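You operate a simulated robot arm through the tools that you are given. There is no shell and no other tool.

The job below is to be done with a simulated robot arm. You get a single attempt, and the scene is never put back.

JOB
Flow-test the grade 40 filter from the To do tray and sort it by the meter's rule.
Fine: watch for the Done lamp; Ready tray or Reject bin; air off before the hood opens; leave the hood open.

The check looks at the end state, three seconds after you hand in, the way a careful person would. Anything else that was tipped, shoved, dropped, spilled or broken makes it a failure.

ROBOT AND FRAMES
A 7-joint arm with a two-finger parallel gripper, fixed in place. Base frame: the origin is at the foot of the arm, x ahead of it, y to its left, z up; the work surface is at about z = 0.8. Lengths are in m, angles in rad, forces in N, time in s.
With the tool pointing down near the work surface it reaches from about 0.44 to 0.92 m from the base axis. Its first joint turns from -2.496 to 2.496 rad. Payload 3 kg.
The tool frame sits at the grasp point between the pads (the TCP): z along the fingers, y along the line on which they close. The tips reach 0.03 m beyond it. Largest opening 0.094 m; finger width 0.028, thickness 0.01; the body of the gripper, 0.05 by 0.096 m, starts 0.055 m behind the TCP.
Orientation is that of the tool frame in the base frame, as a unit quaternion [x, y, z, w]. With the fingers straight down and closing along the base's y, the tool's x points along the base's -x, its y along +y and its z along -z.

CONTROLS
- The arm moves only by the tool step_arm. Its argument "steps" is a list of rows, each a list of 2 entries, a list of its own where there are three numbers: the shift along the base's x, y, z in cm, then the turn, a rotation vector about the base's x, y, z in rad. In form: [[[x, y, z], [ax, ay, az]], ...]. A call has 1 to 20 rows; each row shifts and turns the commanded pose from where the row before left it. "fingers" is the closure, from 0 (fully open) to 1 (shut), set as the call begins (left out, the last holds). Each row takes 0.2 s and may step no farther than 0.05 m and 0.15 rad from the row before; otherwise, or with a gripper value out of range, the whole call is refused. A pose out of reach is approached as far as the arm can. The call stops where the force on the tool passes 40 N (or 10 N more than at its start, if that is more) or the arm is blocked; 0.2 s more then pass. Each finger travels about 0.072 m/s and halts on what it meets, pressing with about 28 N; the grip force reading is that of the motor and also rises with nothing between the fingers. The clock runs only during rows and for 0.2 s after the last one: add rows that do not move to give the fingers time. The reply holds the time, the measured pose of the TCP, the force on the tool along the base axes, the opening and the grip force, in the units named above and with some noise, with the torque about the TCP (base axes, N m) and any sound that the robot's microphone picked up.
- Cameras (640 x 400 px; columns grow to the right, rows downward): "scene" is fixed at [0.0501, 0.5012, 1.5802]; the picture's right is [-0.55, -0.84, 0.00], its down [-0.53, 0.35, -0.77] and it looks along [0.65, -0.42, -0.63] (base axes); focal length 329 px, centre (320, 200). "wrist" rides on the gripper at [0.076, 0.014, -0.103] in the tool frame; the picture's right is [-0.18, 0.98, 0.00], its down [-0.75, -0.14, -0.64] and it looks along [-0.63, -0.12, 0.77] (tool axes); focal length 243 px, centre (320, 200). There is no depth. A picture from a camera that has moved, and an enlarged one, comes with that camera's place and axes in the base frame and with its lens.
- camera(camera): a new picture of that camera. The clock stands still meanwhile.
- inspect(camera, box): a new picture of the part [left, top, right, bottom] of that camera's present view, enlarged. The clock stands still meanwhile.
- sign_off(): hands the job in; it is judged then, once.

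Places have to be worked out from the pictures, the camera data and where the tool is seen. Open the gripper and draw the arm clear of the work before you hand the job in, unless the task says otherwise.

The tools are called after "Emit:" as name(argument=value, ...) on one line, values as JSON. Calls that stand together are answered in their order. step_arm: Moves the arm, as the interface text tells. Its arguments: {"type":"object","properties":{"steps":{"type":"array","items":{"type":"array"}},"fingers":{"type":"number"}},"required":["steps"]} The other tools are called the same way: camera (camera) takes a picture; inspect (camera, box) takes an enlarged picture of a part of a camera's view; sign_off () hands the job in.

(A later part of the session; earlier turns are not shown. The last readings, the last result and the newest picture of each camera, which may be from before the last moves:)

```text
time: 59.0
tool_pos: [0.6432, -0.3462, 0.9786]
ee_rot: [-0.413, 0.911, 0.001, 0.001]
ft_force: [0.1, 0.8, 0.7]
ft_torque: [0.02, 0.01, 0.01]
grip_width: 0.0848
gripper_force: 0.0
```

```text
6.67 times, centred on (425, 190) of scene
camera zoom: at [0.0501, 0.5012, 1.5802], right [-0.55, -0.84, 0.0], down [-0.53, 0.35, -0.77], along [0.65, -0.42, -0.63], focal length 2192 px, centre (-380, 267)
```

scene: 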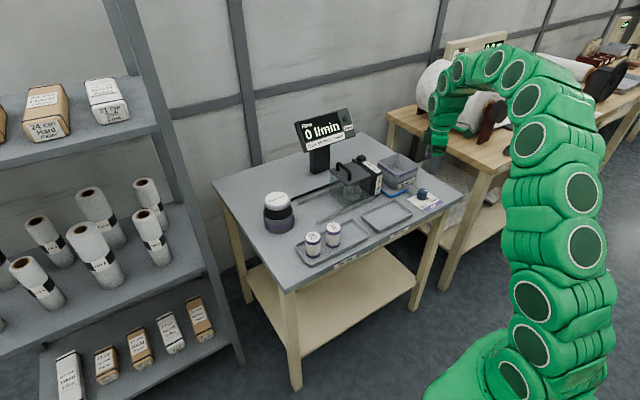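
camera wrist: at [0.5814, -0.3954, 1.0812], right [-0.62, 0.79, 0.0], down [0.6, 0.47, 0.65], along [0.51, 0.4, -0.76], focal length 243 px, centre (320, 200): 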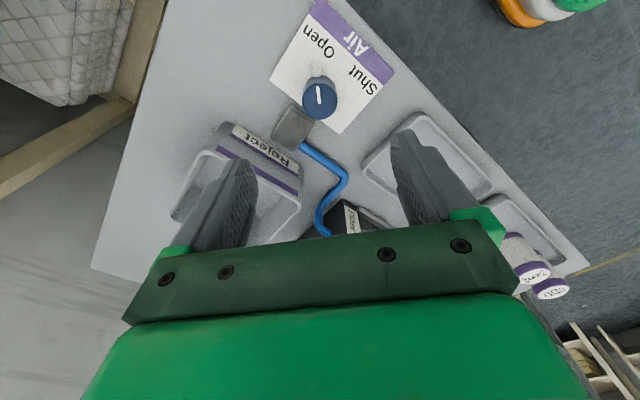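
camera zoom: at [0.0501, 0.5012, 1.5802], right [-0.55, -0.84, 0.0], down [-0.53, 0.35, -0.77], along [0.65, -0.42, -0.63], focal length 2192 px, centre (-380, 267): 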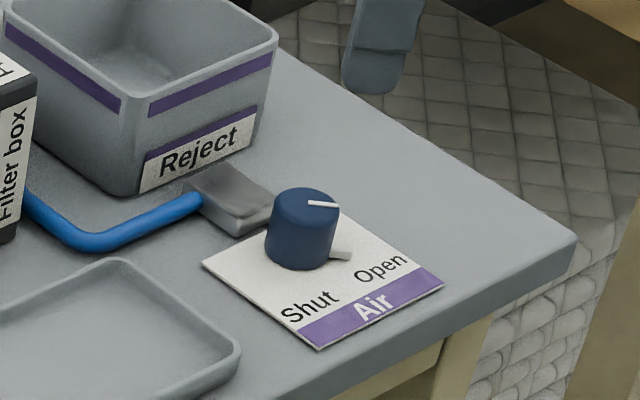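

Still 0 with air open. Checking the hood tab/switch contact at high zoom before considering the bellows.

Emit:
inspect(camera="scene", box=[355, 150, 385, 175])

Emit:
step_arm(steps=[[[0, 2, 2], [0, 0, 0]], [[0, 3, 2], [0, 0, 0]], [[0, 3, 2], [0, 0, -0.1]], [[0, 3, 2], [0, 0, -0.1]], [[0, 3, 0], [0, 0, -0.15]], [[0, 3, 0], [0, 0, -0.15]], [[0, 3, 0], [0, 0, -0.15]], [[0, 0, 0], [0, 0, -0.15]], [[0, 0, 0], [0, 0, -0.05]], [[0, 0, 0], [0, 0, 0]], [[0, 0, 0], [0, 0, 0]], [[0, 0, 0], [0, 0, 0]], [[0, 0, 0], [0, 0, 0]], [[0, 0, 0], [0, 0, 0]], [[0, 0, 0], [0, 0, 0]]])

Emit:
camera(camera="wrist")

Emit:
camera(camera="scene")

```text
16.00 times, centred on (370, 162) of scene
camera zoom: at [0.0501, 0.5012, 1.5802], right [-0.55, -0.84, 0.0], down [-0.53, 0.35, -0.77], along [0.65, -0.42, -0.63], focal length 5260 px, centre (-480, 800)
```

zoom: 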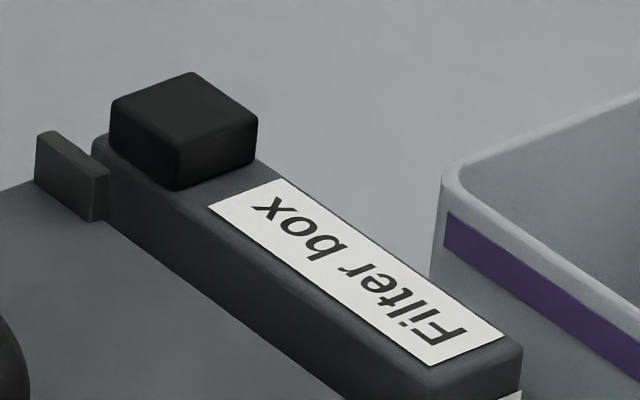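

```text
time: 62.2
tool_pos: [0.6432, -0.1446, 1.0566]
ee_rot: [-0.001, 1.0, 0.002, 0.001]
ft_force: [-0.2, -0.3, 0.8]
ft_torque: [-0.02, 0.0, -0.02]
grip_width: 0.0848
gripper_force: 0.1
```

```text
taken
camera wrist: at [0.5653, -0.1313, 1.1589], right [0.18, 0.98, 0.0], down [0.75, -0.14, 0.64], along [0.63, -0.12, -0.76], focal length 243 px, centre (320, 200)
```

wrist: 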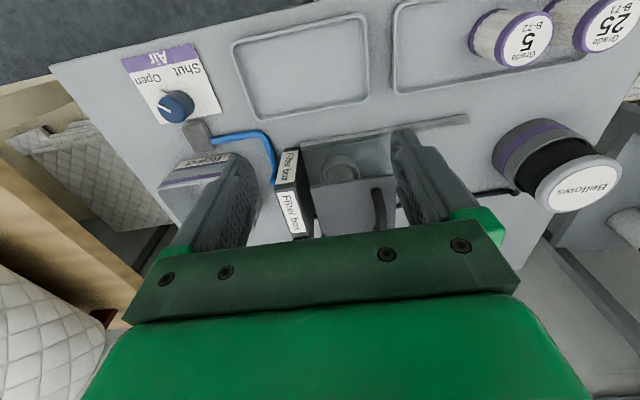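

```text
taken
```

scene: 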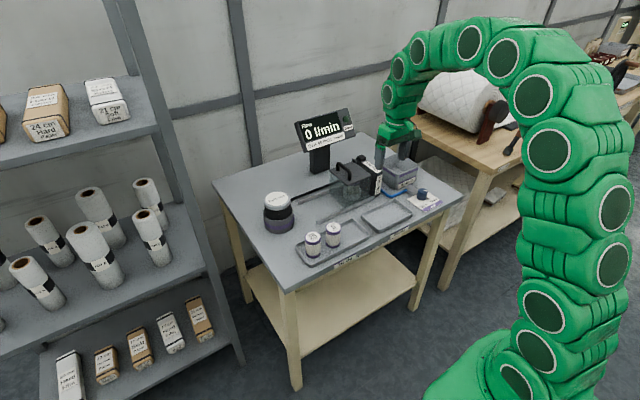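

The hood is fully against the box, yet the meter stays at 0 with the air at Open. The bellows, piped to the filter box, is evidently what drives air through. It sits at about (0.808, 0.17, top 0.914); I move above it with closed fingers for a look.

Emit:
step_arm(steps=[[[0, 3.5, 1], [0, 0, 0]], [[2, 4, 0], [0, 0, 0]], [[2, 4, 0], [0, 0, 0]], [[2, 4, 0], [0, 0, 0]], [[2, 4, 0], [0, 0, 0]], [[2, 4, 0], [0, 0, 0]], [[2, 4, 0], [0, 0, 0]], [[2, 4, 0], [0, 0, 0]], [[1.5, 0, 0], [0, 0, 0]], [[0, 0, 0], [0, 0, 0]]], fingers=1)

Emit:
camera(camera="wrist")

Emit:
camera(camera="scene")

```text
time: 64.4
tool_pos: [0.7991, 0.1694, 1.065]
ee_rot: [-0.001, 1.0, 0.0, 0.002]
ft_force: [0.2, 0.3, -0.4]
ft_torque: [-0.04, 0.0, 0.0]
grip_width: 0.0
gripper_force: 28.2
```

```text
taken
camera wrist: at [0.7218, 0.1832, 1.168], right [0.18, 0.98, 0.0], down [0.75, -0.14, 0.64], along [0.63, -0.12, -0.77], focal length 243 px, centre (320, 200)
```

wrist: 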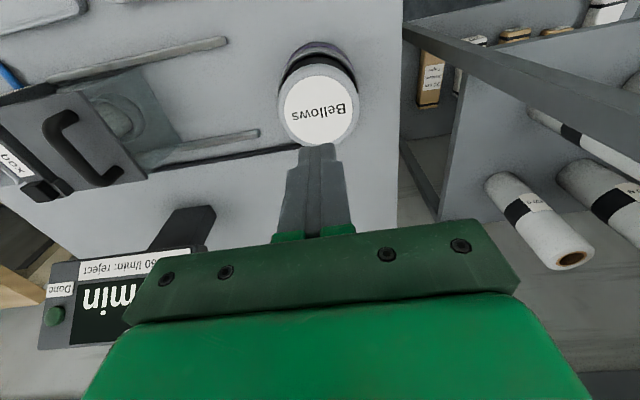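

```text
taken
```

scene: 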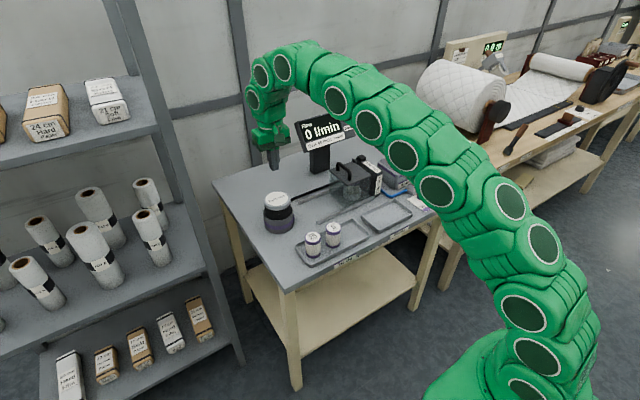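

Bellows centre at about (0.810, 0.167). Descend to just above it.

Emit:
step_arm(steps=[[[1, -0.2, -3], [0, 0, 0]], [[0, 0, -3], [0, 0, 0]], [[0, 0, -3], [0, 0, 0]], [[0, 0, -1.5], [0, 0, 0]], [[0, 0, 0], [0, 0, 0]]])

Emit:
inspect(camera="scene", box=[230, 140, 330, 240])

Emit:
camera(camera="wrist")

```text
time: 65.6
tool_pos: [0.807, 0.1675, 0.9623]
ee_rot: [-0.001, 1.0, 0.001, 0.002]
ft_force: [-0.7, -0.1, 0.3]
ft_torque: [-0.01, -0.01, 0.0]
grip_width: 0.0
gripper_force: 28.5
```

```text
4.00 times, centred on (280, 190) of scene
camera zoom: at [0.0501, 0.5012, 1.5802], right [-0.55, -0.84, 0.0], down [-0.53, 0.35, -0.77], along [0.65, -0.42, -0.63], focal length 1315 px, centre (480, 240)
```

zoom: 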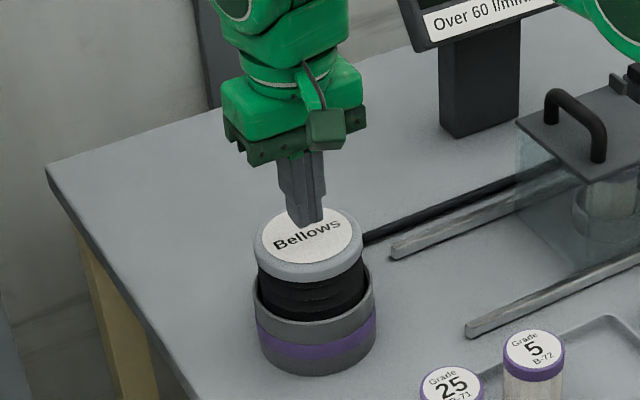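

```text
taken
camera wrist: at [0.7316, 0.1816, 1.0639], right [0.18, 0.98, 0.0], down [0.75, -0.14, 0.64], along [0.63, -0.12, -0.76], focal length 243 px, centre (320, 200)
```

wrist: 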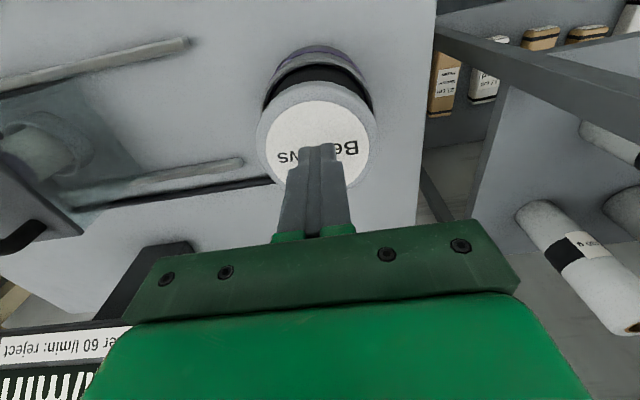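

Fingertips are ~1.5 cm above the bellows' centre. Press down slowly, reading the force.

Emit:
step_arm(steps=[[[0, 0, -0.6], [0, 0, 0]], [[0, 0, -0.4], [0, 0, 0]], [[0, 0, -0.4], [0, 0, 0]], [[0, 0, -0.3], [0, 0, 0]], [[0, 0, 0], [0, 0, 0]]])

Emit:
step_arm(steps=[[[0, 0, -0.3], [0, 0, 0]], [[0, 0, -0.3], [0, 0, 0]], [[0, 0, 0], [0, 0, 0]]])

Emit:
camera(camera="scene")

Emit:
inspect(camera="scene", box=[230, 140, 330, 240])

```text
time: 66.8
tool_pos: [0.8077, 0.168, 0.9447]
ee_rot: [-0.001, 1.0, 0.001, 0.002]
ft_force: [0.4, -0.2, 0.4]
ft_torque: [0.01, 0.01, 0.0]
grip_width: 0.0
gripper_force: 28.5
```

```text
time: 67.6
tool_pos: [0.8086, 0.1667, 0.939]
ee_rot: [0.0, 1.0, 0.001, 0.002]
ft_force: [-0.6, 0.7, 2.2]
ft_torque: [0.05, -0.03, 0.03]
grip_width: 0.0
gripper_force: 28.1
```

```text
taken
```

scene: 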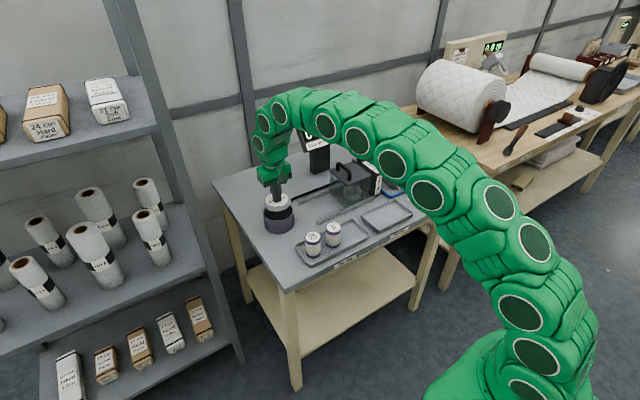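

```text
4.00 times, centred on (280, 190) of scene
camera zoom: at [0.0501, 0.5012, 1.5802], right [-0.55, -0.84, 0.0], down [-0.53, 0.35, -0.77], along [0.65, -0.42, -0.63], focal length 1315 px, centre (480, 240)
```

zoom: 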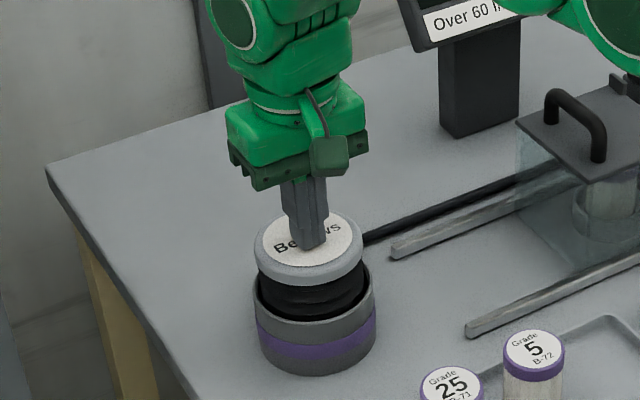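

Touching (2 N). Press further and observe force and meter.

Emit:
step_arm(steps=[[[0, 0, -0.4], [0, 0, 0]], [[0, 0, -0.4], [0, 0, 0]], [[0, 0, 0], [0, 0, 0]]])

Emit:
camera(camera="wrist")

Emit:
inspect(camera="scene", box=[250, 100, 370, 240])

```text
time: 68.4
tool_pos: [0.8088, 0.168, 0.9316]
ee_rot: [-0.002, 1.0, 0.001, 0.001]
ft_force: [-1.3, -0.1, 2.6]
ft_torque: [-0.03, 0.03, 0.01]
grip_width: 0.0
gripper_force: 27.6
```

```text
taken
camera wrist: at [0.7324, 0.1806, 1.033], right [0.18, 0.98, 0.0], down [0.75, -0.14, 0.65], along [0.63, -0.12, -0.76], focal length 243 px, centre (320, 200)
```

wrist: 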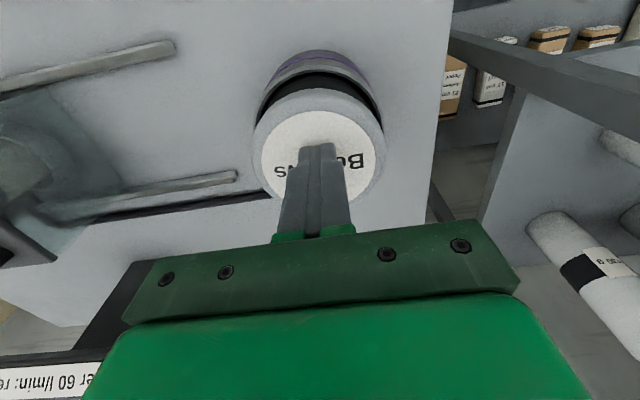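

```text
2.86 times, centred on (310, 170) of scene
camera zoom: at [0.0501, 0.5012, 1.5802], right [-0.55, -0.84, 0.0], down [-0.53, 0.35, -0.77], along [0.65, -0.42, -0.63], focal length 939 px, centre (349, 286)
```

zoom: 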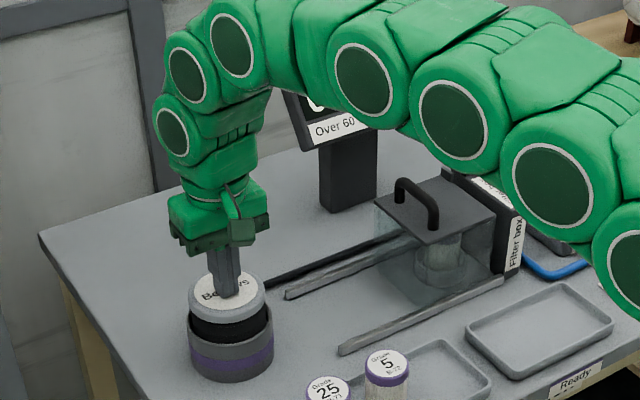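

The bellows compresses easily (~3 N) — it is a pump. Press on to the bottom of its stroke, watching for force rise.

Emit:
step_arm(steps=[[[0, 0, -0.5], [0, 0, 0]], [[0, 0, -0.5], [0, 0, 0]], [[0, 0, 0], [0, 0, 0]]])

Emit:
step_arm(steps=[[[0, 0, -0.5], [0, 0, 0]], [[0, 0, -0.4], [0, 0, 0]], [[0, 0, 0], [0, 0, 0]]])

Emit:
inspect(camera="scene", box=[250, 100, 370, 240])

```text
time: 69.2
tool_pos: [0.8082, 0.1668, 0.922]
ee_rot: [0.0, 1.0, 0.001, 0.001]
ft_force: [2.5, -0.8, 6.3]
ft_torque: [0.01, -0.1, 0.03]
grip_width: 0.0
gripper_force: 28.0
```

```text
time: 70.0
tool_pos: [0.8074, 0.166, 0.9108]
ee_rot: [-0.001, 1.0, 0.001, 0.003]
ft_force: [2.6, 0.9, 7.2]
ft_torque: [0.01, -0.14, -0.02]
grip_width: 0.0
gripper_force: 28.3
```

```text
2.86 times, centred on (310, 170) of scene
camera zoom: at [0.0501, 0.5012, 1.5802], right [-0.55, -0.84, 0.0], down [-0.53, 0.35, -0.77], along [0.65, -0.42, -0.63], focal length 939 px, centre (349, 286)
```

zoom: 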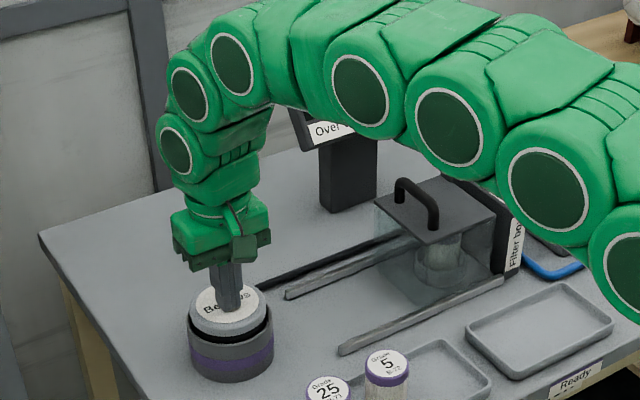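

Emit:
step_arm(steps=[[[0, 0, -0.4], [0, 0, 0]], [[0, 0, -0.3], [0, 0, 0]], [[0, 0, 0], [0, 0, 0]]])

Emit:
inspect(camera="scene", box=[250, 100, 370, 240])

Emit:
camera(camera="wrist")

```text
time: 70.8
tool_pos: [0.8086, 0.1661, 0.9057]
ee_rot: [-0.002, 1.0, 0.0, 0.003]
ft_force: [-7.8, -4.3, 20.3]
ft_torque: [-0.19, 0.15, -0.06]
grip_width: 0.0
gripper_force: 28.1
```

```text
2.86 times, centred on (310, 170) of scene
camera zoom: at [0.0501, 0.5012, 1.5802], right [-0.55, -0.84, 0.0], down [-0.53, 0.35, -0.77], along [0.65, -0.42, -0.63], focal length 939 px, centre (349, 286)
```

zoom: 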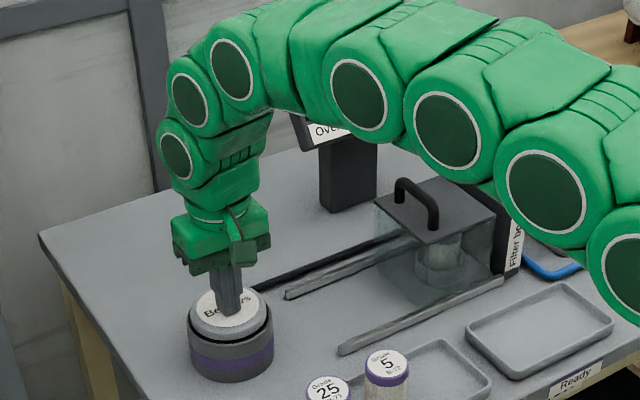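

```text
taken
camera wrist: at [0.7315, 0.1807, 1.0077], right [0.18, 0.98, 0.0], down [0.75, -0.14, 0.65], along [0.64, -0.12, -0.76], focal length 243 px, centre (320, 200)
```

wrist: 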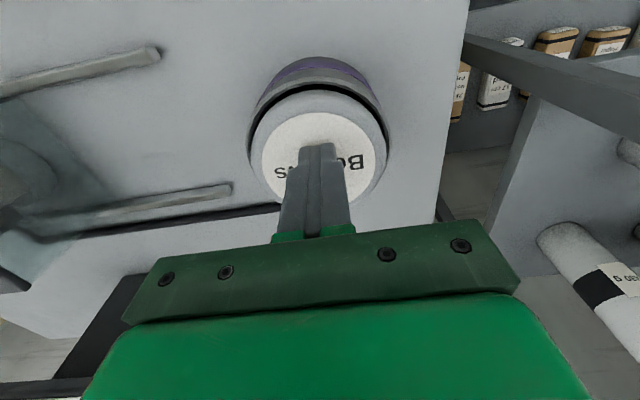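

Bottomed out (20 N, about 33 mm stroke). Release upward and look at the meter.

Emit:
step_arm(steps=[[[0, 0, 1], [0, 0, 0]], [[0, 0, 1.5], [0, 0, 0]], [[0, 0, 2], [0, 0, 0]], [[0, 0, 4], [0, 0, 0]], [[0, 0, 4], [0, 0, 0]], [[0, 0, 4], [0, 0, 0]]])

Emit:
camera(camera="scene")

Emit:
inspect(camera="scene", box=[250, 100, 370, 240])

Emit:
camera(camera="wrist")

```text
time: 72.2
tool_pos: [0.8088, 0.1662, 1.069]
ee_rot: [0.0, 1.0, 0.0, 0.003]
ft_force: [-0.1, 0.6, -0.3]
ft_torque: [0.01, 0.01, 0.0]
grip_width: 0.0001
gripper_force: 27.9
```

```text
taken
```

scene: 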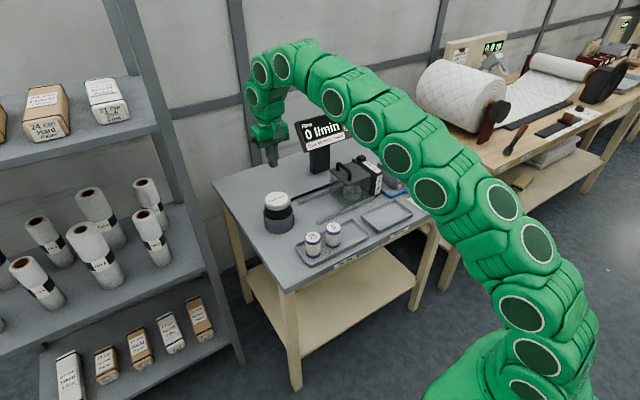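

```text
2.86 times, centred on (310, 170) of scene
camera zoom: at [0.0501, 0.5012, 1.5802], right [-0.55, -0.84, 0.0], down [-0.53, 0.35, -0.77], along [0.65, -0.42, -0.63], focal length 939 px, centre (349, 286)
```

zoom: 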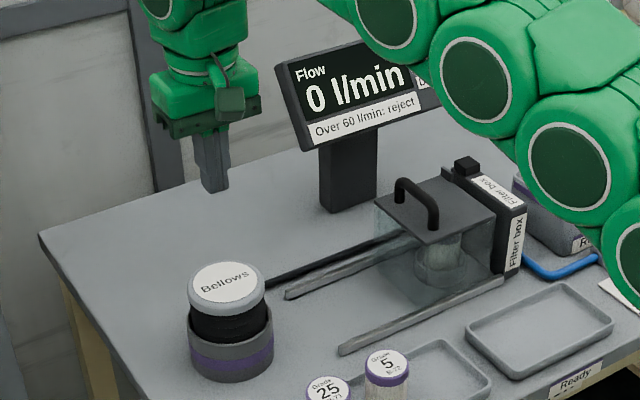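

```text
taken
camera wrist: at [0.7332, 0.1805, 1.1717], right [0.18, 0.98, 0.0], down [0.75, -0.14, 0.65], along [0.64, -0.12, -0.76], focal length 243 px, centre (320, 200)
```

wrist: 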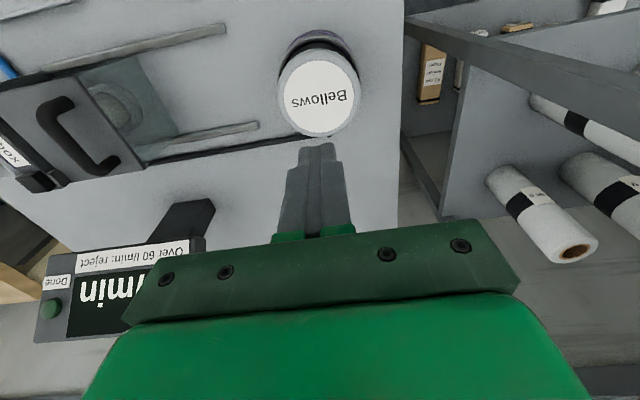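

The bellows springs back; one slow stroke left the meter at 0. I do a series of quicker full strokes.

Emit:
step_arm(steps=[[[0, 0, -4.5], [0, 0, 0]], [[0, 0, -4.5], [0, 0, 0]], [[0, 0, -3.7], [0, 0, 0]], [[0, 0, -1.7], [0, 0, 0]], [[0, 0, -1.5], [0, 0, 0]], [[0, 0, 1.6], [0, 0, 0]], [[0, 0, 1.6], [0, 0, 0]], [[0, 0, -1.6], [0, 0, 0]], [[0, 0, -1.6], [0, 0, 0]], [[0, 0, 1.6], [0, 0, 0]], [[0, 0, 1.6], [0, 0, 0]], [[0, 0, -1.6], [0, 0, 0]], [[0, 0, -1.6], [0, 0, 0]], [[0, 0, 1.6], [0, 0, 0]], [[0, 0, 1.6], [0, 0, 0]]])

Emit:
inspect(camera="scene", box=[250, 100, 370, 240])

Emit:
camera(camera="wrist")

```text
time: 75.4
tool_pos: [0.8068, 0.1651, 0.9419]
ee_rot: [-0.001, 1.0, 0.002, 0.002]
ft_force: [-0.1, -0.5, 0.3]
ft_torque: [0.0, -0.02, -0.02]
grip_width: 0.0001
gripper_force: 28.1
```

```text
2.86 times, centred on (310, 170) of scene
camera zoom: at [0.0501, 0.5012, 1.5802], right [-0.55, -0.84, 0.0], down [-0.53, 0.35, -0.77], along [0.65, -0.42, -0.63], focal length 939 px, centre (349, 286)
```

zoom: 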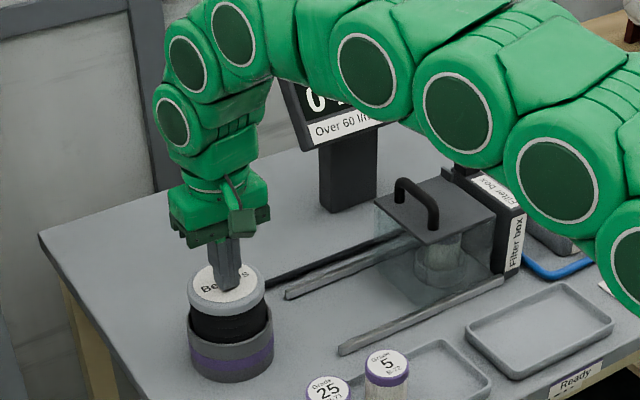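

```text
taken
camera wrist: at [0.7304, 0.18, 1.0446], right [0.18, 0.98, 0.0], down [0.75, -0.14, 0.64], along [0.63, -0.12, -0.76], focal length 243 px, centre (320, 200)
```

wrist: 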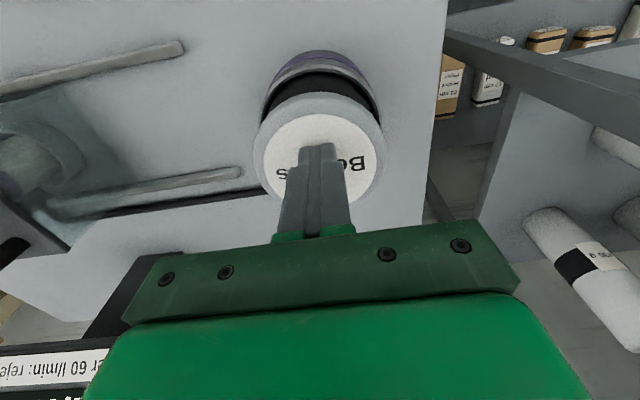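

Meter seems still 0. I raise and step back to look closely at the meter, the box's black block and the hood tab.

Emit:
step_arm(steps=[[[0, 0, 4], [0, 0, 0]], [[0, 0, 4.5], [0, 0, 0]], [[0, 0, 4.5], [0, 0, 0]], [[-2, -4, 0], [0, 0, 0]], [[-2, -4, 0], [0, 0, 0]], [[-2, -4, 0], [0, 0, 0]], [[-2, -4, 0], [0, 0, 0]], [[-2, -4, 0], [0, 0, 0]], [[0, -4, 0], [0, 0, 0]], [[0, -4, 0], [0, 0, 0]], [[0, -4, 0], [0, 0, 0]], [[0, 0, 0], [0, 0, 0]]])

Emit:
camera(camera="wrist")

Emit:
camera(camera="scene")

```text
time: 78.0
tool_pos: [0.7101, -0.1508, 1.0726]
ee_rot: [-0.001, 1.0, 0.0, 0.002]
ft_force: [-0.1, 0.9, -0.1]
ft_torque: [-0.01, 0.02, -0.02]
grip_width: 0.0003
gripper_force: 27.5
```

```text
taken
camera wrist: at [0.6335, -0.1382, 1.1742], right [0.18, 0.98, 0.0], down [0.75, -0.14, 0.64], along [0.63, -0.12, -0.76], focal length 243 px, centre (320, 200)
```

wrist: 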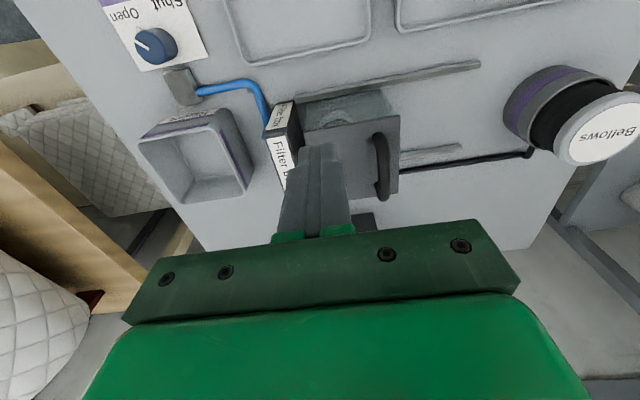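

```text
taken
```

scene: 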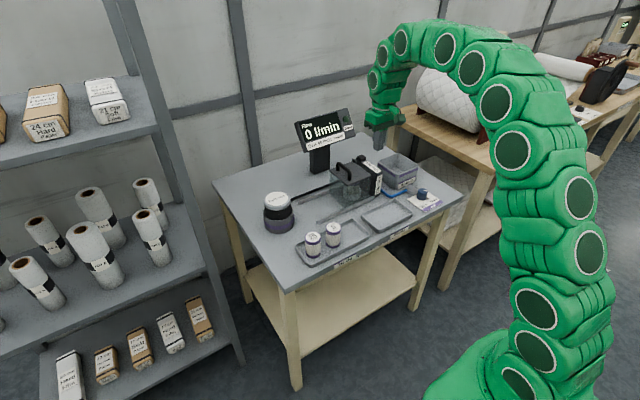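

Emit:
step_arm(steps=[[[2, 4, 0], [0, 0, 0]], [[2, 4, 0], [0, 0, 0]], [[1, 2, 0], [0, 0, 0]], [[0, 0, 0], [0, 0, 0]]])

Emit:
inspect(camera="scene", box=[285, 100, 365, 160])

Emit:
inspect(camera="wrist", box=[140, 40, 320, 220])

Emit:
inspect(camera="scene", box=[330, 150, 390, 205])

```text
time: 79.0
tool_pos: [0.7584, -0.0518, 1.072]
ee_rot: [-0.001, 1.0, 0.001, 0.002]
ft_force: [-0.6, 0.2, -0.4]
ft_torque: [-0.01, 0.01, -0.03]
grip_width: 0.0002
gripper_force: 27.8
```

```text
6.67 times, centred on (325, 130) of scene
camera zoom: at [0.0501, 0.5012, 1.5802], right [-0.55, -0.84, 0.0], down [-0.53, 0.35, -0.77], along [0.65, -0.42, -0.63], focal length 2192 px, centre (287, 667)
```

zoom: 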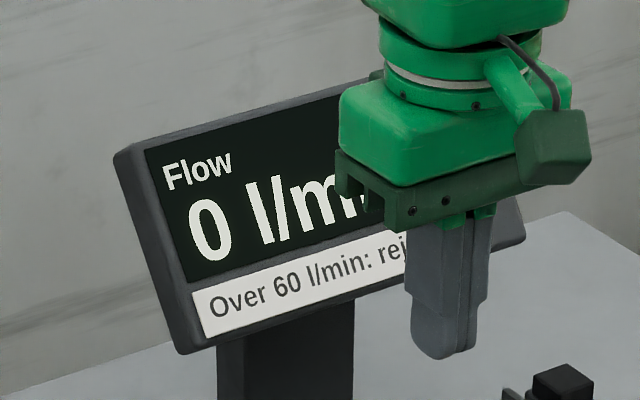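

```text
2.22 times, centred on (230, 130) of wrist
camera zoom: at [0.6812, -0.0382, 1.1732], right [0.18, 0.98, 0.0], down [0.75, -0.14, 0.64], along [0.63, -0.12, -0.76], focal length 539 px, centre (520, 356)
```

zoom: 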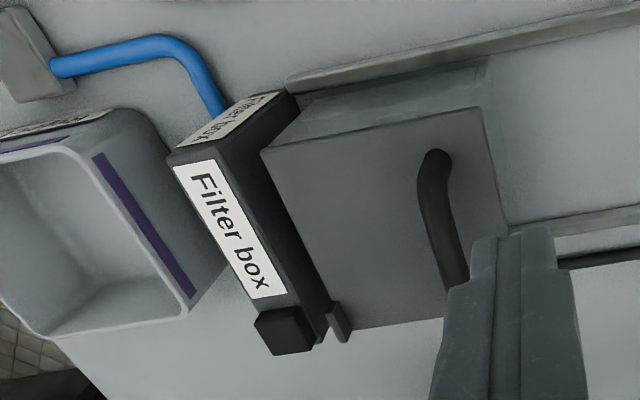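

```text
7.27 times, centred on (360, 178) of scene
camera zoom: at [0.0501, 0.5012, 1.5802], right [-0.55, -0.84, 0.0], down [-0.53, 0.35, -0.77], along [0.65, -0.42, -0.63], focal length 2391 px, centre (29, 364)
```

zoom: 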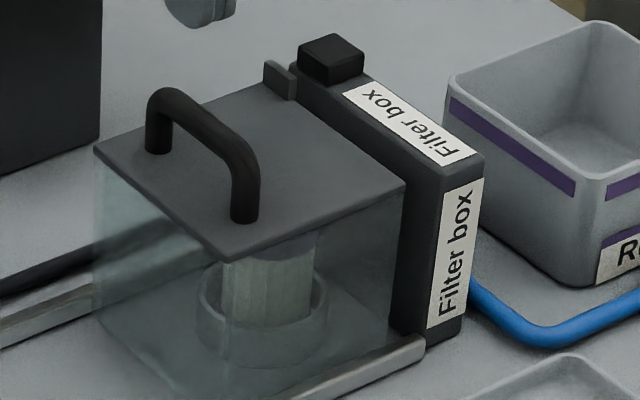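

Comparing handle positions, the hood slid back about 2 cm when I released it (a fingertip resting on the plate dragged it as the fingers opened), so it isn't fully shut — that explains the 0. To be safe I shut the air again before touching the hood: back to the knob, same grip angle as when I left it.

Emit:
step_arm(steps=[[[-1.9, 0, 0], [0, 0, 0]], [[-1.9, -3, 0], [0, 0, 0]], [[-1.9, -3, 0], [0, 0, 0.1]], [[-1.9, -4, 0], [0, 0, 0.1]], [[-1.9, -4, 0], [0, 0, 0.1]], [[-1.9, -4, 0], [0, 0, 0.1]], [[0, -4, 0], [0, 0, 0.15]], [[0, -4, 0], [0, 0, 0.15]], [[0, -3.35, 0], [0, 0, 0.15]], [[0, 0, -4], [0, 0, 0]], [[0, 0, -4], [0, 0, 0]], [[0, 0, -3], [0, 0, 0]], [[0, 0, -3], [0, 0, 0]], [[0, 0, 0], [0, 0, 0]]], fingers=0.1)

Emit:
inspect(camera="wrist", box=[220, 50, 440, 240])

```text
time: 82.0
tool_pos: [0.6441, -0.3463, 0.9312]
ee_rot: [-0.413, 0.911, 0.001, 0.0]
ft_force: [0.7, 0.9, -0.3]
ft_torque: [0.0, 0.01, 0.06]
grip_width: 0.0844
gripper_force: 0.0
```

```text
2.11 times, centred on (330, 145) of wrist
camera zoom: at [0.5824, -0.3946, 1.0339], right [-0.62, 0.79, 0.0], down [0.6, 0.47, 0.64], along [0.51, 0.4, -0.76], focal length 511 px, centre (299, 316)
```

zoom: 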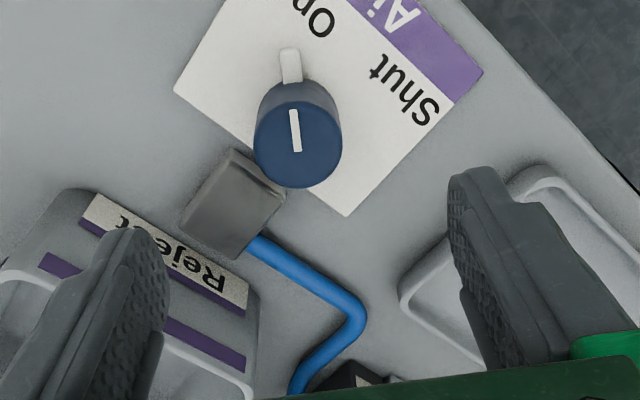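

Aligned with the pointer as before. Descend to z 0.857, grip and turn 90° back to Shut.

Emit:
step_arm(steps=[[[0, 0.05, -2.5], [0, 0, 0]], [[0, 0, -2.5], [0, 0, 0]], [[0, 0, -1.6], [0, 0, 0]], [[0, 0, -0.8], [0, 0, 0]], [[0, 0, 0], [0, 0, 0]]])

Emit:
step_arm(steps=[[[0, 0, 0], [0, 0, 0]], [[0, 0, 0], [0, 0, 0]], [[0, 0, 0], [0, 0, 0]], [[0, 0, 0], [0, 0, 0]], [[0, 0, 0], [0, 0, 0]]], fingers=1)

```text
time: 83.2
tool_pos: [0.6428, -0.3454, 0.8576]
ee_rot: [-0.413, 0.911, 0.0, 0.002]
ft_force: [-0.6, 0.1, -0.1]
ft_torque: [-0.03, -0.02, 0.01]
grip_width: 0.0846
gripper_force: 0.0
```

```text
time: 84.4
tool_pos: [0.6448, -0.3453, 0.8585]
ee_rot: [-0.413, 0.911, 0.001, 0.001]
ft_force: [-8.0, 6.0, 3.5]
ft_torque: [0.2, 0.3, -0.03]
grip_width: 0.0343
gripper_force: 45.4
```

Emit:
step_arm(steps=[[[-0.03, 0.02, 0], [0, 0, -0.12]], [[0, 0, 0], [0, 0, -0.12]], [[0, 0, 0], [0, 0, -0.12]], [[0, 0, 0], [0, 0, -0.12]], [[0, 0, 0], [0, 0, -0.12]], [[0, 0, 0], [0, 0, -0.12]], [[0, 0, 0], [0, 0, 0]]])

Emit:
inspect(camera="wrist", box=[220, 50, 440, 240])

```text
time: 86.0
tool_pos: [0.6433, -0.3449, 0.8584]
ee_rot: [-0.065, 0.998, 0.001, 0.001]
ft_force: [18.2, -1.6, -34.0]
ft_torque: [-0.15, -0.43, 0.0]
grip_width: 0.0345
gripper_force: 44.7
```

```text
2.11 times, centred on (330, 145) of wrist
camera zoom: at [0.5662, -0.3415, 0.9604], right [0.06, 1.0, 0.0], down [0.76, -0.04, 0.64], along [0.64, -0.03, -0.76], focal length 511 px, centre (299, 316)
```

zoom: 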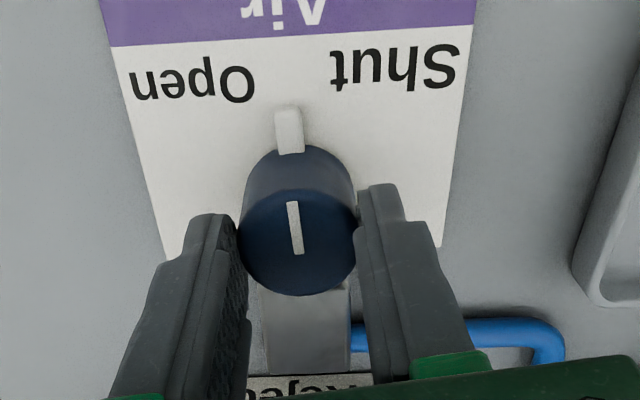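

Turning well; z load is -34 N, so I ease 1.5 mm down and continue to Shut.

Emit:
step_arm(steps=[[[0.05, 0, -0.15], [0, 0, 0]], [[0, 0, 0], [0, 0, 0]]])

Emit:
step_arm(steps=[[[0, 0, 0], [0, 0, -0.12]], [[0, 0, 0], [0, 0, -0.12]], [[0, 0, 0], [0, 0, -0.12]], [[0, 0, 0], [0, 0, -0.12]], [[0, 0, 0], [0, 0, -0.12]], [[0, 0, 0], [0, 0, -0.12]], [[0, 0, 0], [0, 0, 0]]])

Emit:
inspect(camera="wrist", box=[220, 50, 440, 240])

```text
time: 86.6
tool_pos: [0.6449, -0.3467, 0.8576]
ee_rot: [-0.065, 0.998, 0.001, 0.001]
ft_force: [-7.7, 12.9, 8.0]
ft_torque: [0.51, 1.05, 0.01]
grip_width: 0.0343
gripper_force: 45.1
```

```text
time: 87.5
tool_pos: [0.6442, -0.346, 0.8574]
ee_rot: [0.147, 0.989, 0.001, 0.001]
ft_force: [-2.1, 2.5, 13.0]
ft_torque: [0.39, 0.72, -0.02]
grip_width: 0.0346
gripper_force: 44.9
stopped in row 4: the force on the tool passed its limit at 40 N (the readings are from after the stop); the commanded pose is now the measured one
```

```text
2.11 times, centred on (330, 145) of wrist
camera zoom: at [0.5751, -0.3094, 0.9605], right [0.46, 0.89, 0.0], down [0.68, -0.35, 0.64], along [0.57, -0.3, -0.77], focal length 511 px, centre (299, 316)
```

zoom: 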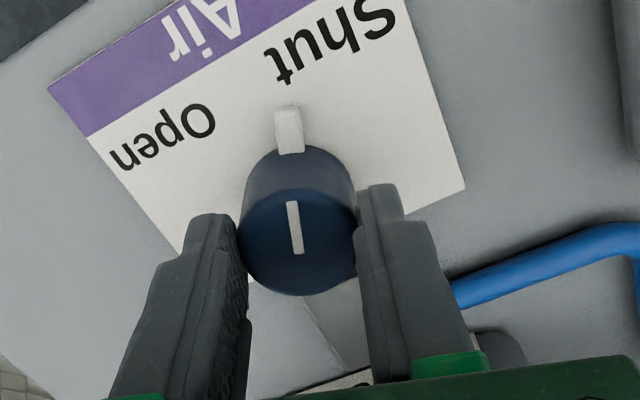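

Lateral load tripped the stop; the command has been reset. Continue the remaining ~0.42 rad.

Emit:
step_arm(steps=[[[0, 0, 0], [0, 0, -0.1]], [[0, 0, 0], [0, 0, -0.1]], [[0, 0, 0], [0, 0, 0]]])

Emit:
step_arm(steps=[[[0, 0, 0], [0, 0, -0.1]], [[0, 0, 0], [0, 0, -0.1]], [[0, 0, 0], [0, 0, 0]]])

Emit:
inspect(camera="wrist", box=[220, 50, 440, 240])

```text
time: 88.3
tool_pos: [0.6431, -0.3456, 0.8586]
ee_rot: [0.246, 0.969, 0.0, 0.002]
ft_force: [-13.7, 8.1, 28.9]
ft_torque: [0.38, 0.64, -0.01]
grip_width: 0.0344
gripper_force: 45.0
```

```text
time: 89.1
tool_pos: [0.6444, -0.3444, 0.8579]
ee_rot: [0.342, 0.94, 0.001, 0.002]
ft_force: [-17.7, 10.9, 29.7]
ft_torque: [0.18, 0.56, -0.04]
grip_width: 0.0343
gripper_force: 44.9
```

```text
2.11 times, centred on (330, 145) of wrist
camera zoom: at [0.5947, -0.285, 0.9603], right [0.77, 0.64, 0.0], down [0.49, -0.59, 0.64], along [0.41, -0.5, -0.77], focal length 511 px, centre (299, 316)
```

zoom: 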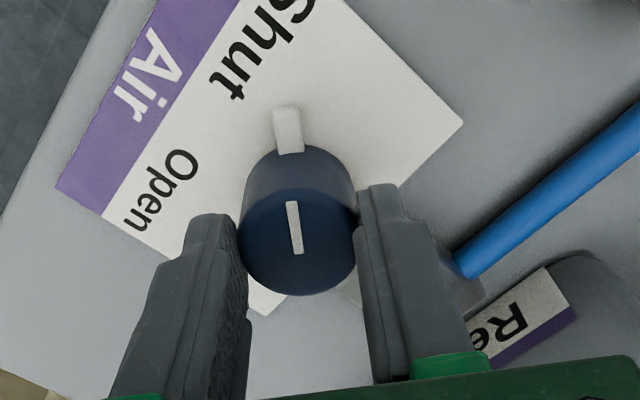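

Back at the original Shut picture. Ease z up 1.3 mm, nudge 0.04 rad more to the stop, then release and lift.

Emit:
step_arm(steps=[[[0, 0, 0.13], [0, 0, -0.04]], [[0, 0, 0], [0, 0, 0]]])

Emit:
step_arm(steps=[[[0, 0, 0], [0, 0, 0]], [[0, 0, 0], [0, 0, 0]], [[0, 0, 0], [0, 0, 0]], [[0, 0, 0], [0, 0, 0]]], fingers=0.1)

Emit:
step_arm(steps=[[[0, 0, 1], [0, 0, 0]], [[0, 0, 3], [0, 0, 0]], [[0, 0, 4], [0, 0, 0]], [[0, 0, 4], [0, 0, 0]], [[0, 0, 4], [0, 0, 0]], [[0, 0, 4], [0, 0, 0]], [[0, 0, 0], [0, 0, 0]]])

Emit:
inspect(camera="scene", box=[395, 160, 455, 220])

Emit:
inspect(camera="scene", box=[330, 150, 390, 205])

```text
time: 89.7
tool_pos: [0.6455, -0.3447, 0.8572]
ee_rot: [0.361, 0.933, 0.001, 0.001]
ft_force: [-9.4, 6.5, 1.1]
ft_torque: [-0.17, -0.15, -0.01]
grip_width: 0.0344
gripper_force: 45.4
```

```text
time: 90.7
tool_pos: [0.6453, -0.3455, 0.8583]
ee_rot: [0.36, 0.933, 0.001, 0.002]
ft_force: [-0.5, -0.2, -0.5]
ft_torque: [0.02, -0.01, 0.02]
grip_width: 0.0847
gripper_force: 0.1
```

```text
time: 92.3
tool_pos: [0.6451, -0.3455, 1.0583]
ee_rot: [0.361, 0.933, 0.0, 0.001]
ft_force: [-0.8, 0.2, 0.0]
ft_torque: [0.0, -0.01, 0.0]
grip_width: 0.0847
gripper_force: 0.1
```

```text
6.67 times, centred on (425, 190) of scene
camera zoom: at [0.0501, 0.5012, 1.5802], right [-0.55, -0.84, 0.0], down [-0.53, 0.35, -0.77], along [0.65, -0.42, -0.63], focal length 2192 px, centre (-380, 267)
```

zoom: 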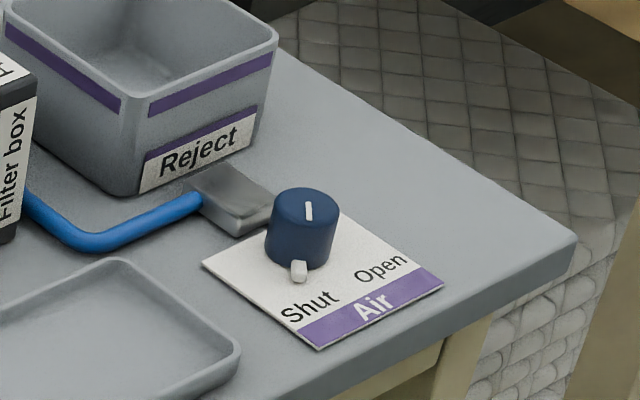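

```text
7.27 times, centred on (360, 178) of scene
camera zoom: at [0.0501, 0.5012, 1.5802], right [-0.55, -0.84, 0.0], down [-0.53, 0.35, -0.77], along [0.65, -0.42, -0.63], focal length 2391 px, centre (29, 364)
```

zoom: 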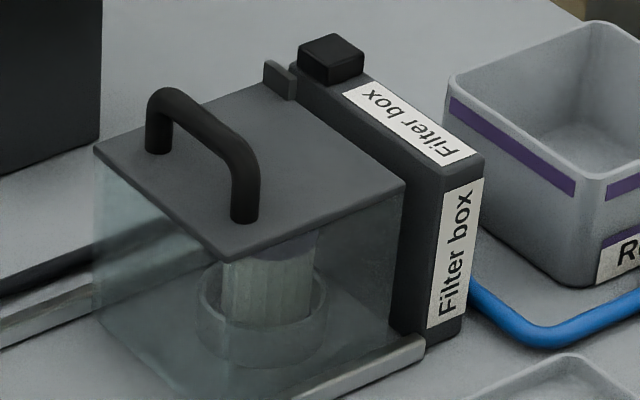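

Air is back at Shut. Now push the hood fully shut with closed fingers from the +y side of the handle, tips clear of the plate.

Emit:
step_arm(steps=[[[1.94, 3.8, 0], [0, 0, 0.0923]], [[1.94, 3.8, 0], [0, 0, 0.0923]], [[1.94, 3.8, 0], [0, 0, 0.0923]], [[1.94, 3.8, 0], [0, 0, 0.0923]], [[1.94, 3.8, 0], [0, 0, 0.0923]], [[1.94, 3.8, 0], [0, 0, 0.0923]], [[1.94, 3.8, 0], [0, 0, 0.0923]], [[1.92, 3.75, 0], [0, 0, 0.0923]], [[0, 0, -3], [0, 0, 0]], [[0, 0, -3], [0, 0, 0]], [[0, 0, 0], [0, 0, 0]]], fingers=1)

Emit:
camera(camera="wrist")

Emit:
inspect(camera="scene", box=[310, 130, 390, 210])

```text
time: 94.7
tool_pos: [0.8002, -0.041, 0.9986]
ee_rot: [-0.002, 1.0, 0.001, 0.002]
ft_force: [-0.5, -1.0, 0.2]
ft_torque: [-0.01, 0.0, 0.01]
grip_width: 0.0
gripper_force: 28.4
```

```text
taken
camera wrist: at [0.7231, -0.027, 1.1019], right [0.18, 0.98, 0.0], down [0.75, -0.14, 0.64], along [0.63, -0.12, -0.77], focal length 243 px, centre (320, 200)
```

wrist: 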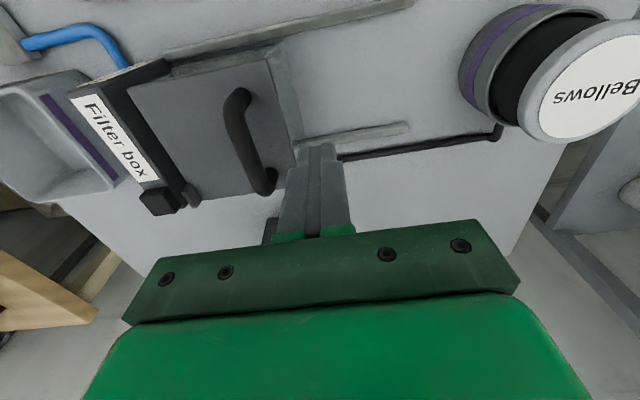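

```text
5.00 times, centred on (350, 170) of scene
camera zoom: at [0.0501, 0.5012, 1.5802], right [-0.55, -0.84, 0.0], down [-0.53, 0.35, -0.77], along [0.65, -0.42, -0.63], focal length 1644 px, centre (170, 350)
```

zoom: 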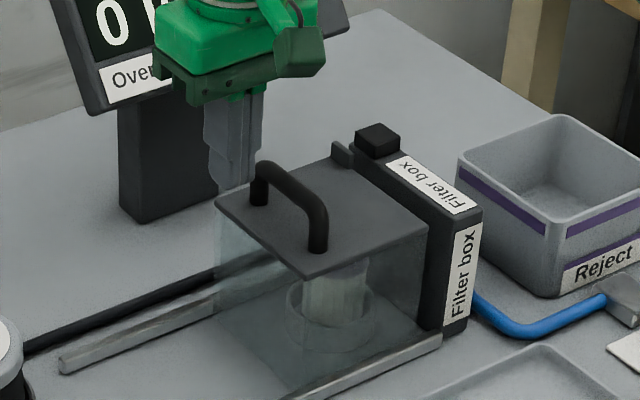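

Handle at y ≈ -0.09. Descend to z 0.953 and advance in -y gently.

Emit:
step_arm(steps=[[[0, 0, -2.5], [0, 0, 0]], [[0, 0, -2], [0, 0, 0]], [[0, -1, 0], [0, 0, 0]], [[0, -1, 0], [0, 0, 0]], [[0, -0.5, 0], [0, 0, 0]], [[0, 0, 0], [0, 0, 0]]])

Emit:
camera(camera="wrist")

Emit:
inspect(camera="scene", box=[330, 140, 390, 200])

```text
time: 96.1
tool_pos: [0.7995, -0.0667, 0.9533]
ee_rot: [-0.001, 1.0, 0.001, 0.001]
ft_force: [-0.2, -0.2, -0.3]
ft_torque: [0.0, -0.04, -0.01]
grip_width: 0.0
gripper_force: 28.3
```

```text
taken
camera wrist: at [0.7232, -0.0533, 1.056], right [0.18, 0.98, 0.0], down [0.75, -0.14, 0.64], along [0.63, -0.12, -0.77], focal length 243 px, centre (320, 200)
```

wrist: 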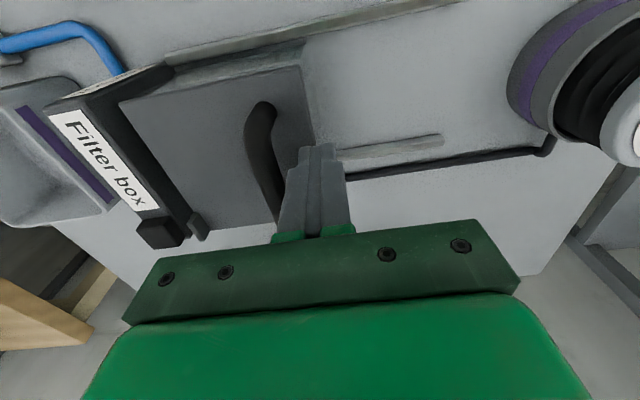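

```text
6.67 times, centred on (360, 170) of scene
camera zoom: at [0.0501, 0.5012, 1.5802], right [-0.55, -0.84, 0.0], down [-0.53, 0.35, -0.77], along [0.65, -0.42, -0.63], focal length 2192 px, centre (53, 400)
```

zoom: 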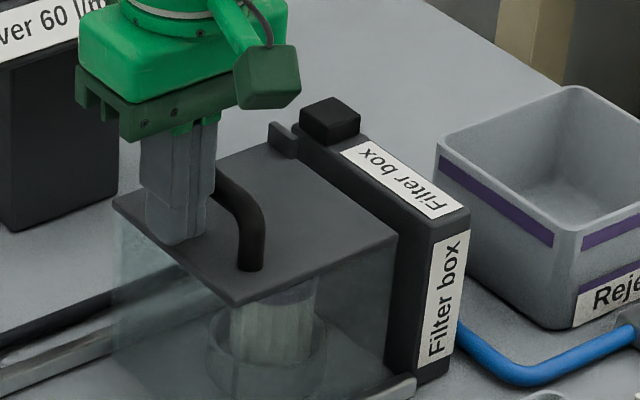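

Fingers are just behind the handle. Push in small steps until it meets the stop, then hold.

Emit:
step_arm(steps=[[[0, -0.4, 0], [0, 0, 0]], [[0, -0.4, 0], [0, 0, 0]], [[0, -0.4, 0], [0, 0, 0]], [[0, -0.3, 0], [0, 0, 0]], [[0, -0.3, 0], [0, 0, 0]], [[0, 0, 0], [0, 0, 0]]])

Emit:
inspect(camera="scene", box=[330, 140, 390, 200])

```text
time: 97.5
tool_pos: [0.7996, -0.0847, 0.9534]
ee_rot: [-0.002, 1.0, 0.002, 0.001]
ft_force: [-0.6, -0.3, 0.0]
ft_torque: [0.01, 0.0, 0.0]
grip_width: 0.0002
gripper_force: 27.7
```

```text
6.67 times, centred on (360, 170) of scene
camera zoom: at [0.0501, 0.5012, 1.5802], right [-0.55, -0.84, 0.0], down [-0.53, 0.35, -0.77], along [0.65, -0.42, -0.63], focal length 2192 px, centre (53, 400)
```

zoom: 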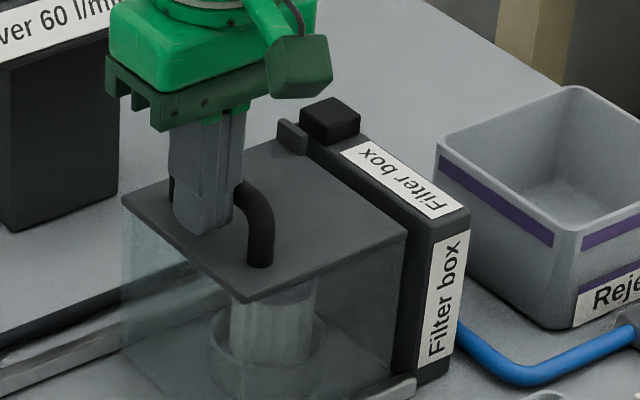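

The hood is moving with almost no resistance. Continue.

Emit:
step_arm(steps=[[[0, -0.3, 0], [0, 0, 0]], [[0, -0.3, 0], [0, 0, 0]], [[0, -0.2, 0], [0, 0, 0]], [[0, 0, 0], [0, 0, 0]]])

Emit:
step_arm(steps=[[[0, -0.2, 0], [0, 0, 0]], [[0, 0, 0], [0, 0, 0]]])

Emit:
inspect(camera="scene", box=[330, 140, 390, 200])

```text
time: 98.5
tool_pos: [0.8004, -0.0931, 0.9523]
ee_rot: [-0.002, 1.0, 0.001, 0.001]
ft_force: [1.1, 0.2, -0.2]
ft_torque: [0.03, 0.01, 0.03]
grip_width: 0.0
gripper_force: 28.2
```

```text
time: 99.1
tool_pos: [0.8001, -0.0941, 0.954]
ee_rot: [-0.002, 1.0, 0.0, 0.0]
ft_force: [-0.5, 3.8, -0.4]
ft_torque: [0.06, 0.04, -0.04]
grip_width: 0.0001
gripper_force: 28.0
```

```text
6.67 times, centred on (360, 170) of scene
camera zoom: at [0.0501, 0.5012, 1.5802], right [-0.55, -0.84, 0.0], down [-0.53, 0.35, -0.77], along [0.65, -0.42, -0.63], focal length 2192 px, centre (53, 400)
```

zoom: 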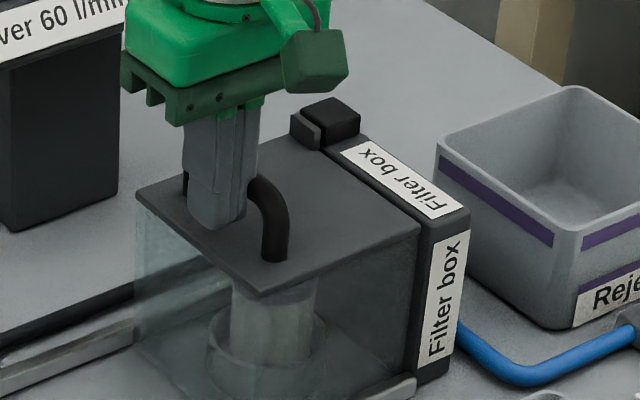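

Now the tab meets the black block (force beginning). One small push more, then back off slowly in +y.

Emit:
step_arm(steps=[[[0, -0.15, 0], [0, 0, 0]], [[0, 0, 0], [0, 0, 0]], [[0, 0, 0], [0, 0, 0]]])

Emit:
step_arm(steps=[[[0, 0.1, 0], [0, 0, 0]], [[0, 0.1, 0], [0, 0, 0]], [[0, 0.2, 0], [0, 0, 0]], [[0, 0.5, 0], [0, 0, 0]], [[0, 1, 0], [0, 0, 0]], [[0, 2, 0], [0, 0, 0]], [[0, 0, 2], [0, 0, 0]], [[0, 0, 0], [0, 0, 0]]])

Emit:
inspect(camera="scene", box=[330, 140, 390, 200])

Emit:
camera(camera="wrist")

```text
time: 99.9
tool_pos: [0.7985, -0.0938, 0.9526]
ee_rot: [-0.002, 1.0, 0.001, 0.001]
ft_force: [4.9, 21.3, -4.8]
ft_torque: [0.26, -0.07, 0.01]
grip_width: 0.0
gripper_force: 28.0
```

```text
time: 101.7
tool_pos: [0.7989, -0.0577, 0.9749]
ee_rot: [-0.002, 1.0, 0.001, 0.001]
ft_force: [0.3, 0.0, 1.0]
ft_torque: [-0.01, -0.01, -0.06]
grip_width: 0.0002
gripper_force: 28.4
```

```text
6.67 times, centred on (360, 170) of scene
camera zoom: at [0.0501, 0.5012, 1.5802], right [-0.55, -0.84, 0.0], down [-0.53, 0.35, -0.77], along [0.65, -0.42, -0.63], focal length 2192 px, centre (53, 400)
```

zoom: 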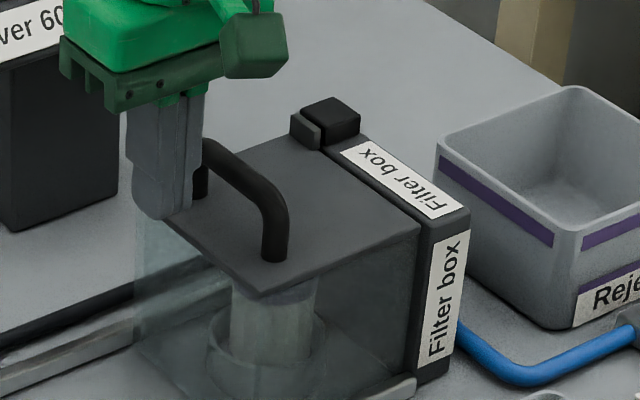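

```text
taken
camera wrist: at [0.7219, -0.0431, 1.0762], right [0.18, 0.98, 0.0], down [0.75, -0.14, 0.64], along [0.63, -0.12, -0.76], focal length 243 px, centre (320, 200)
```

wrist: 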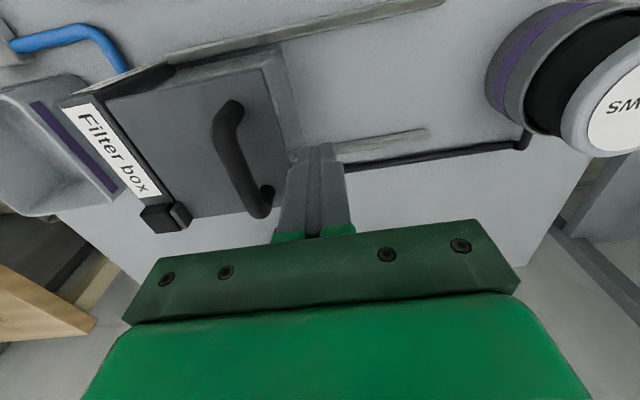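

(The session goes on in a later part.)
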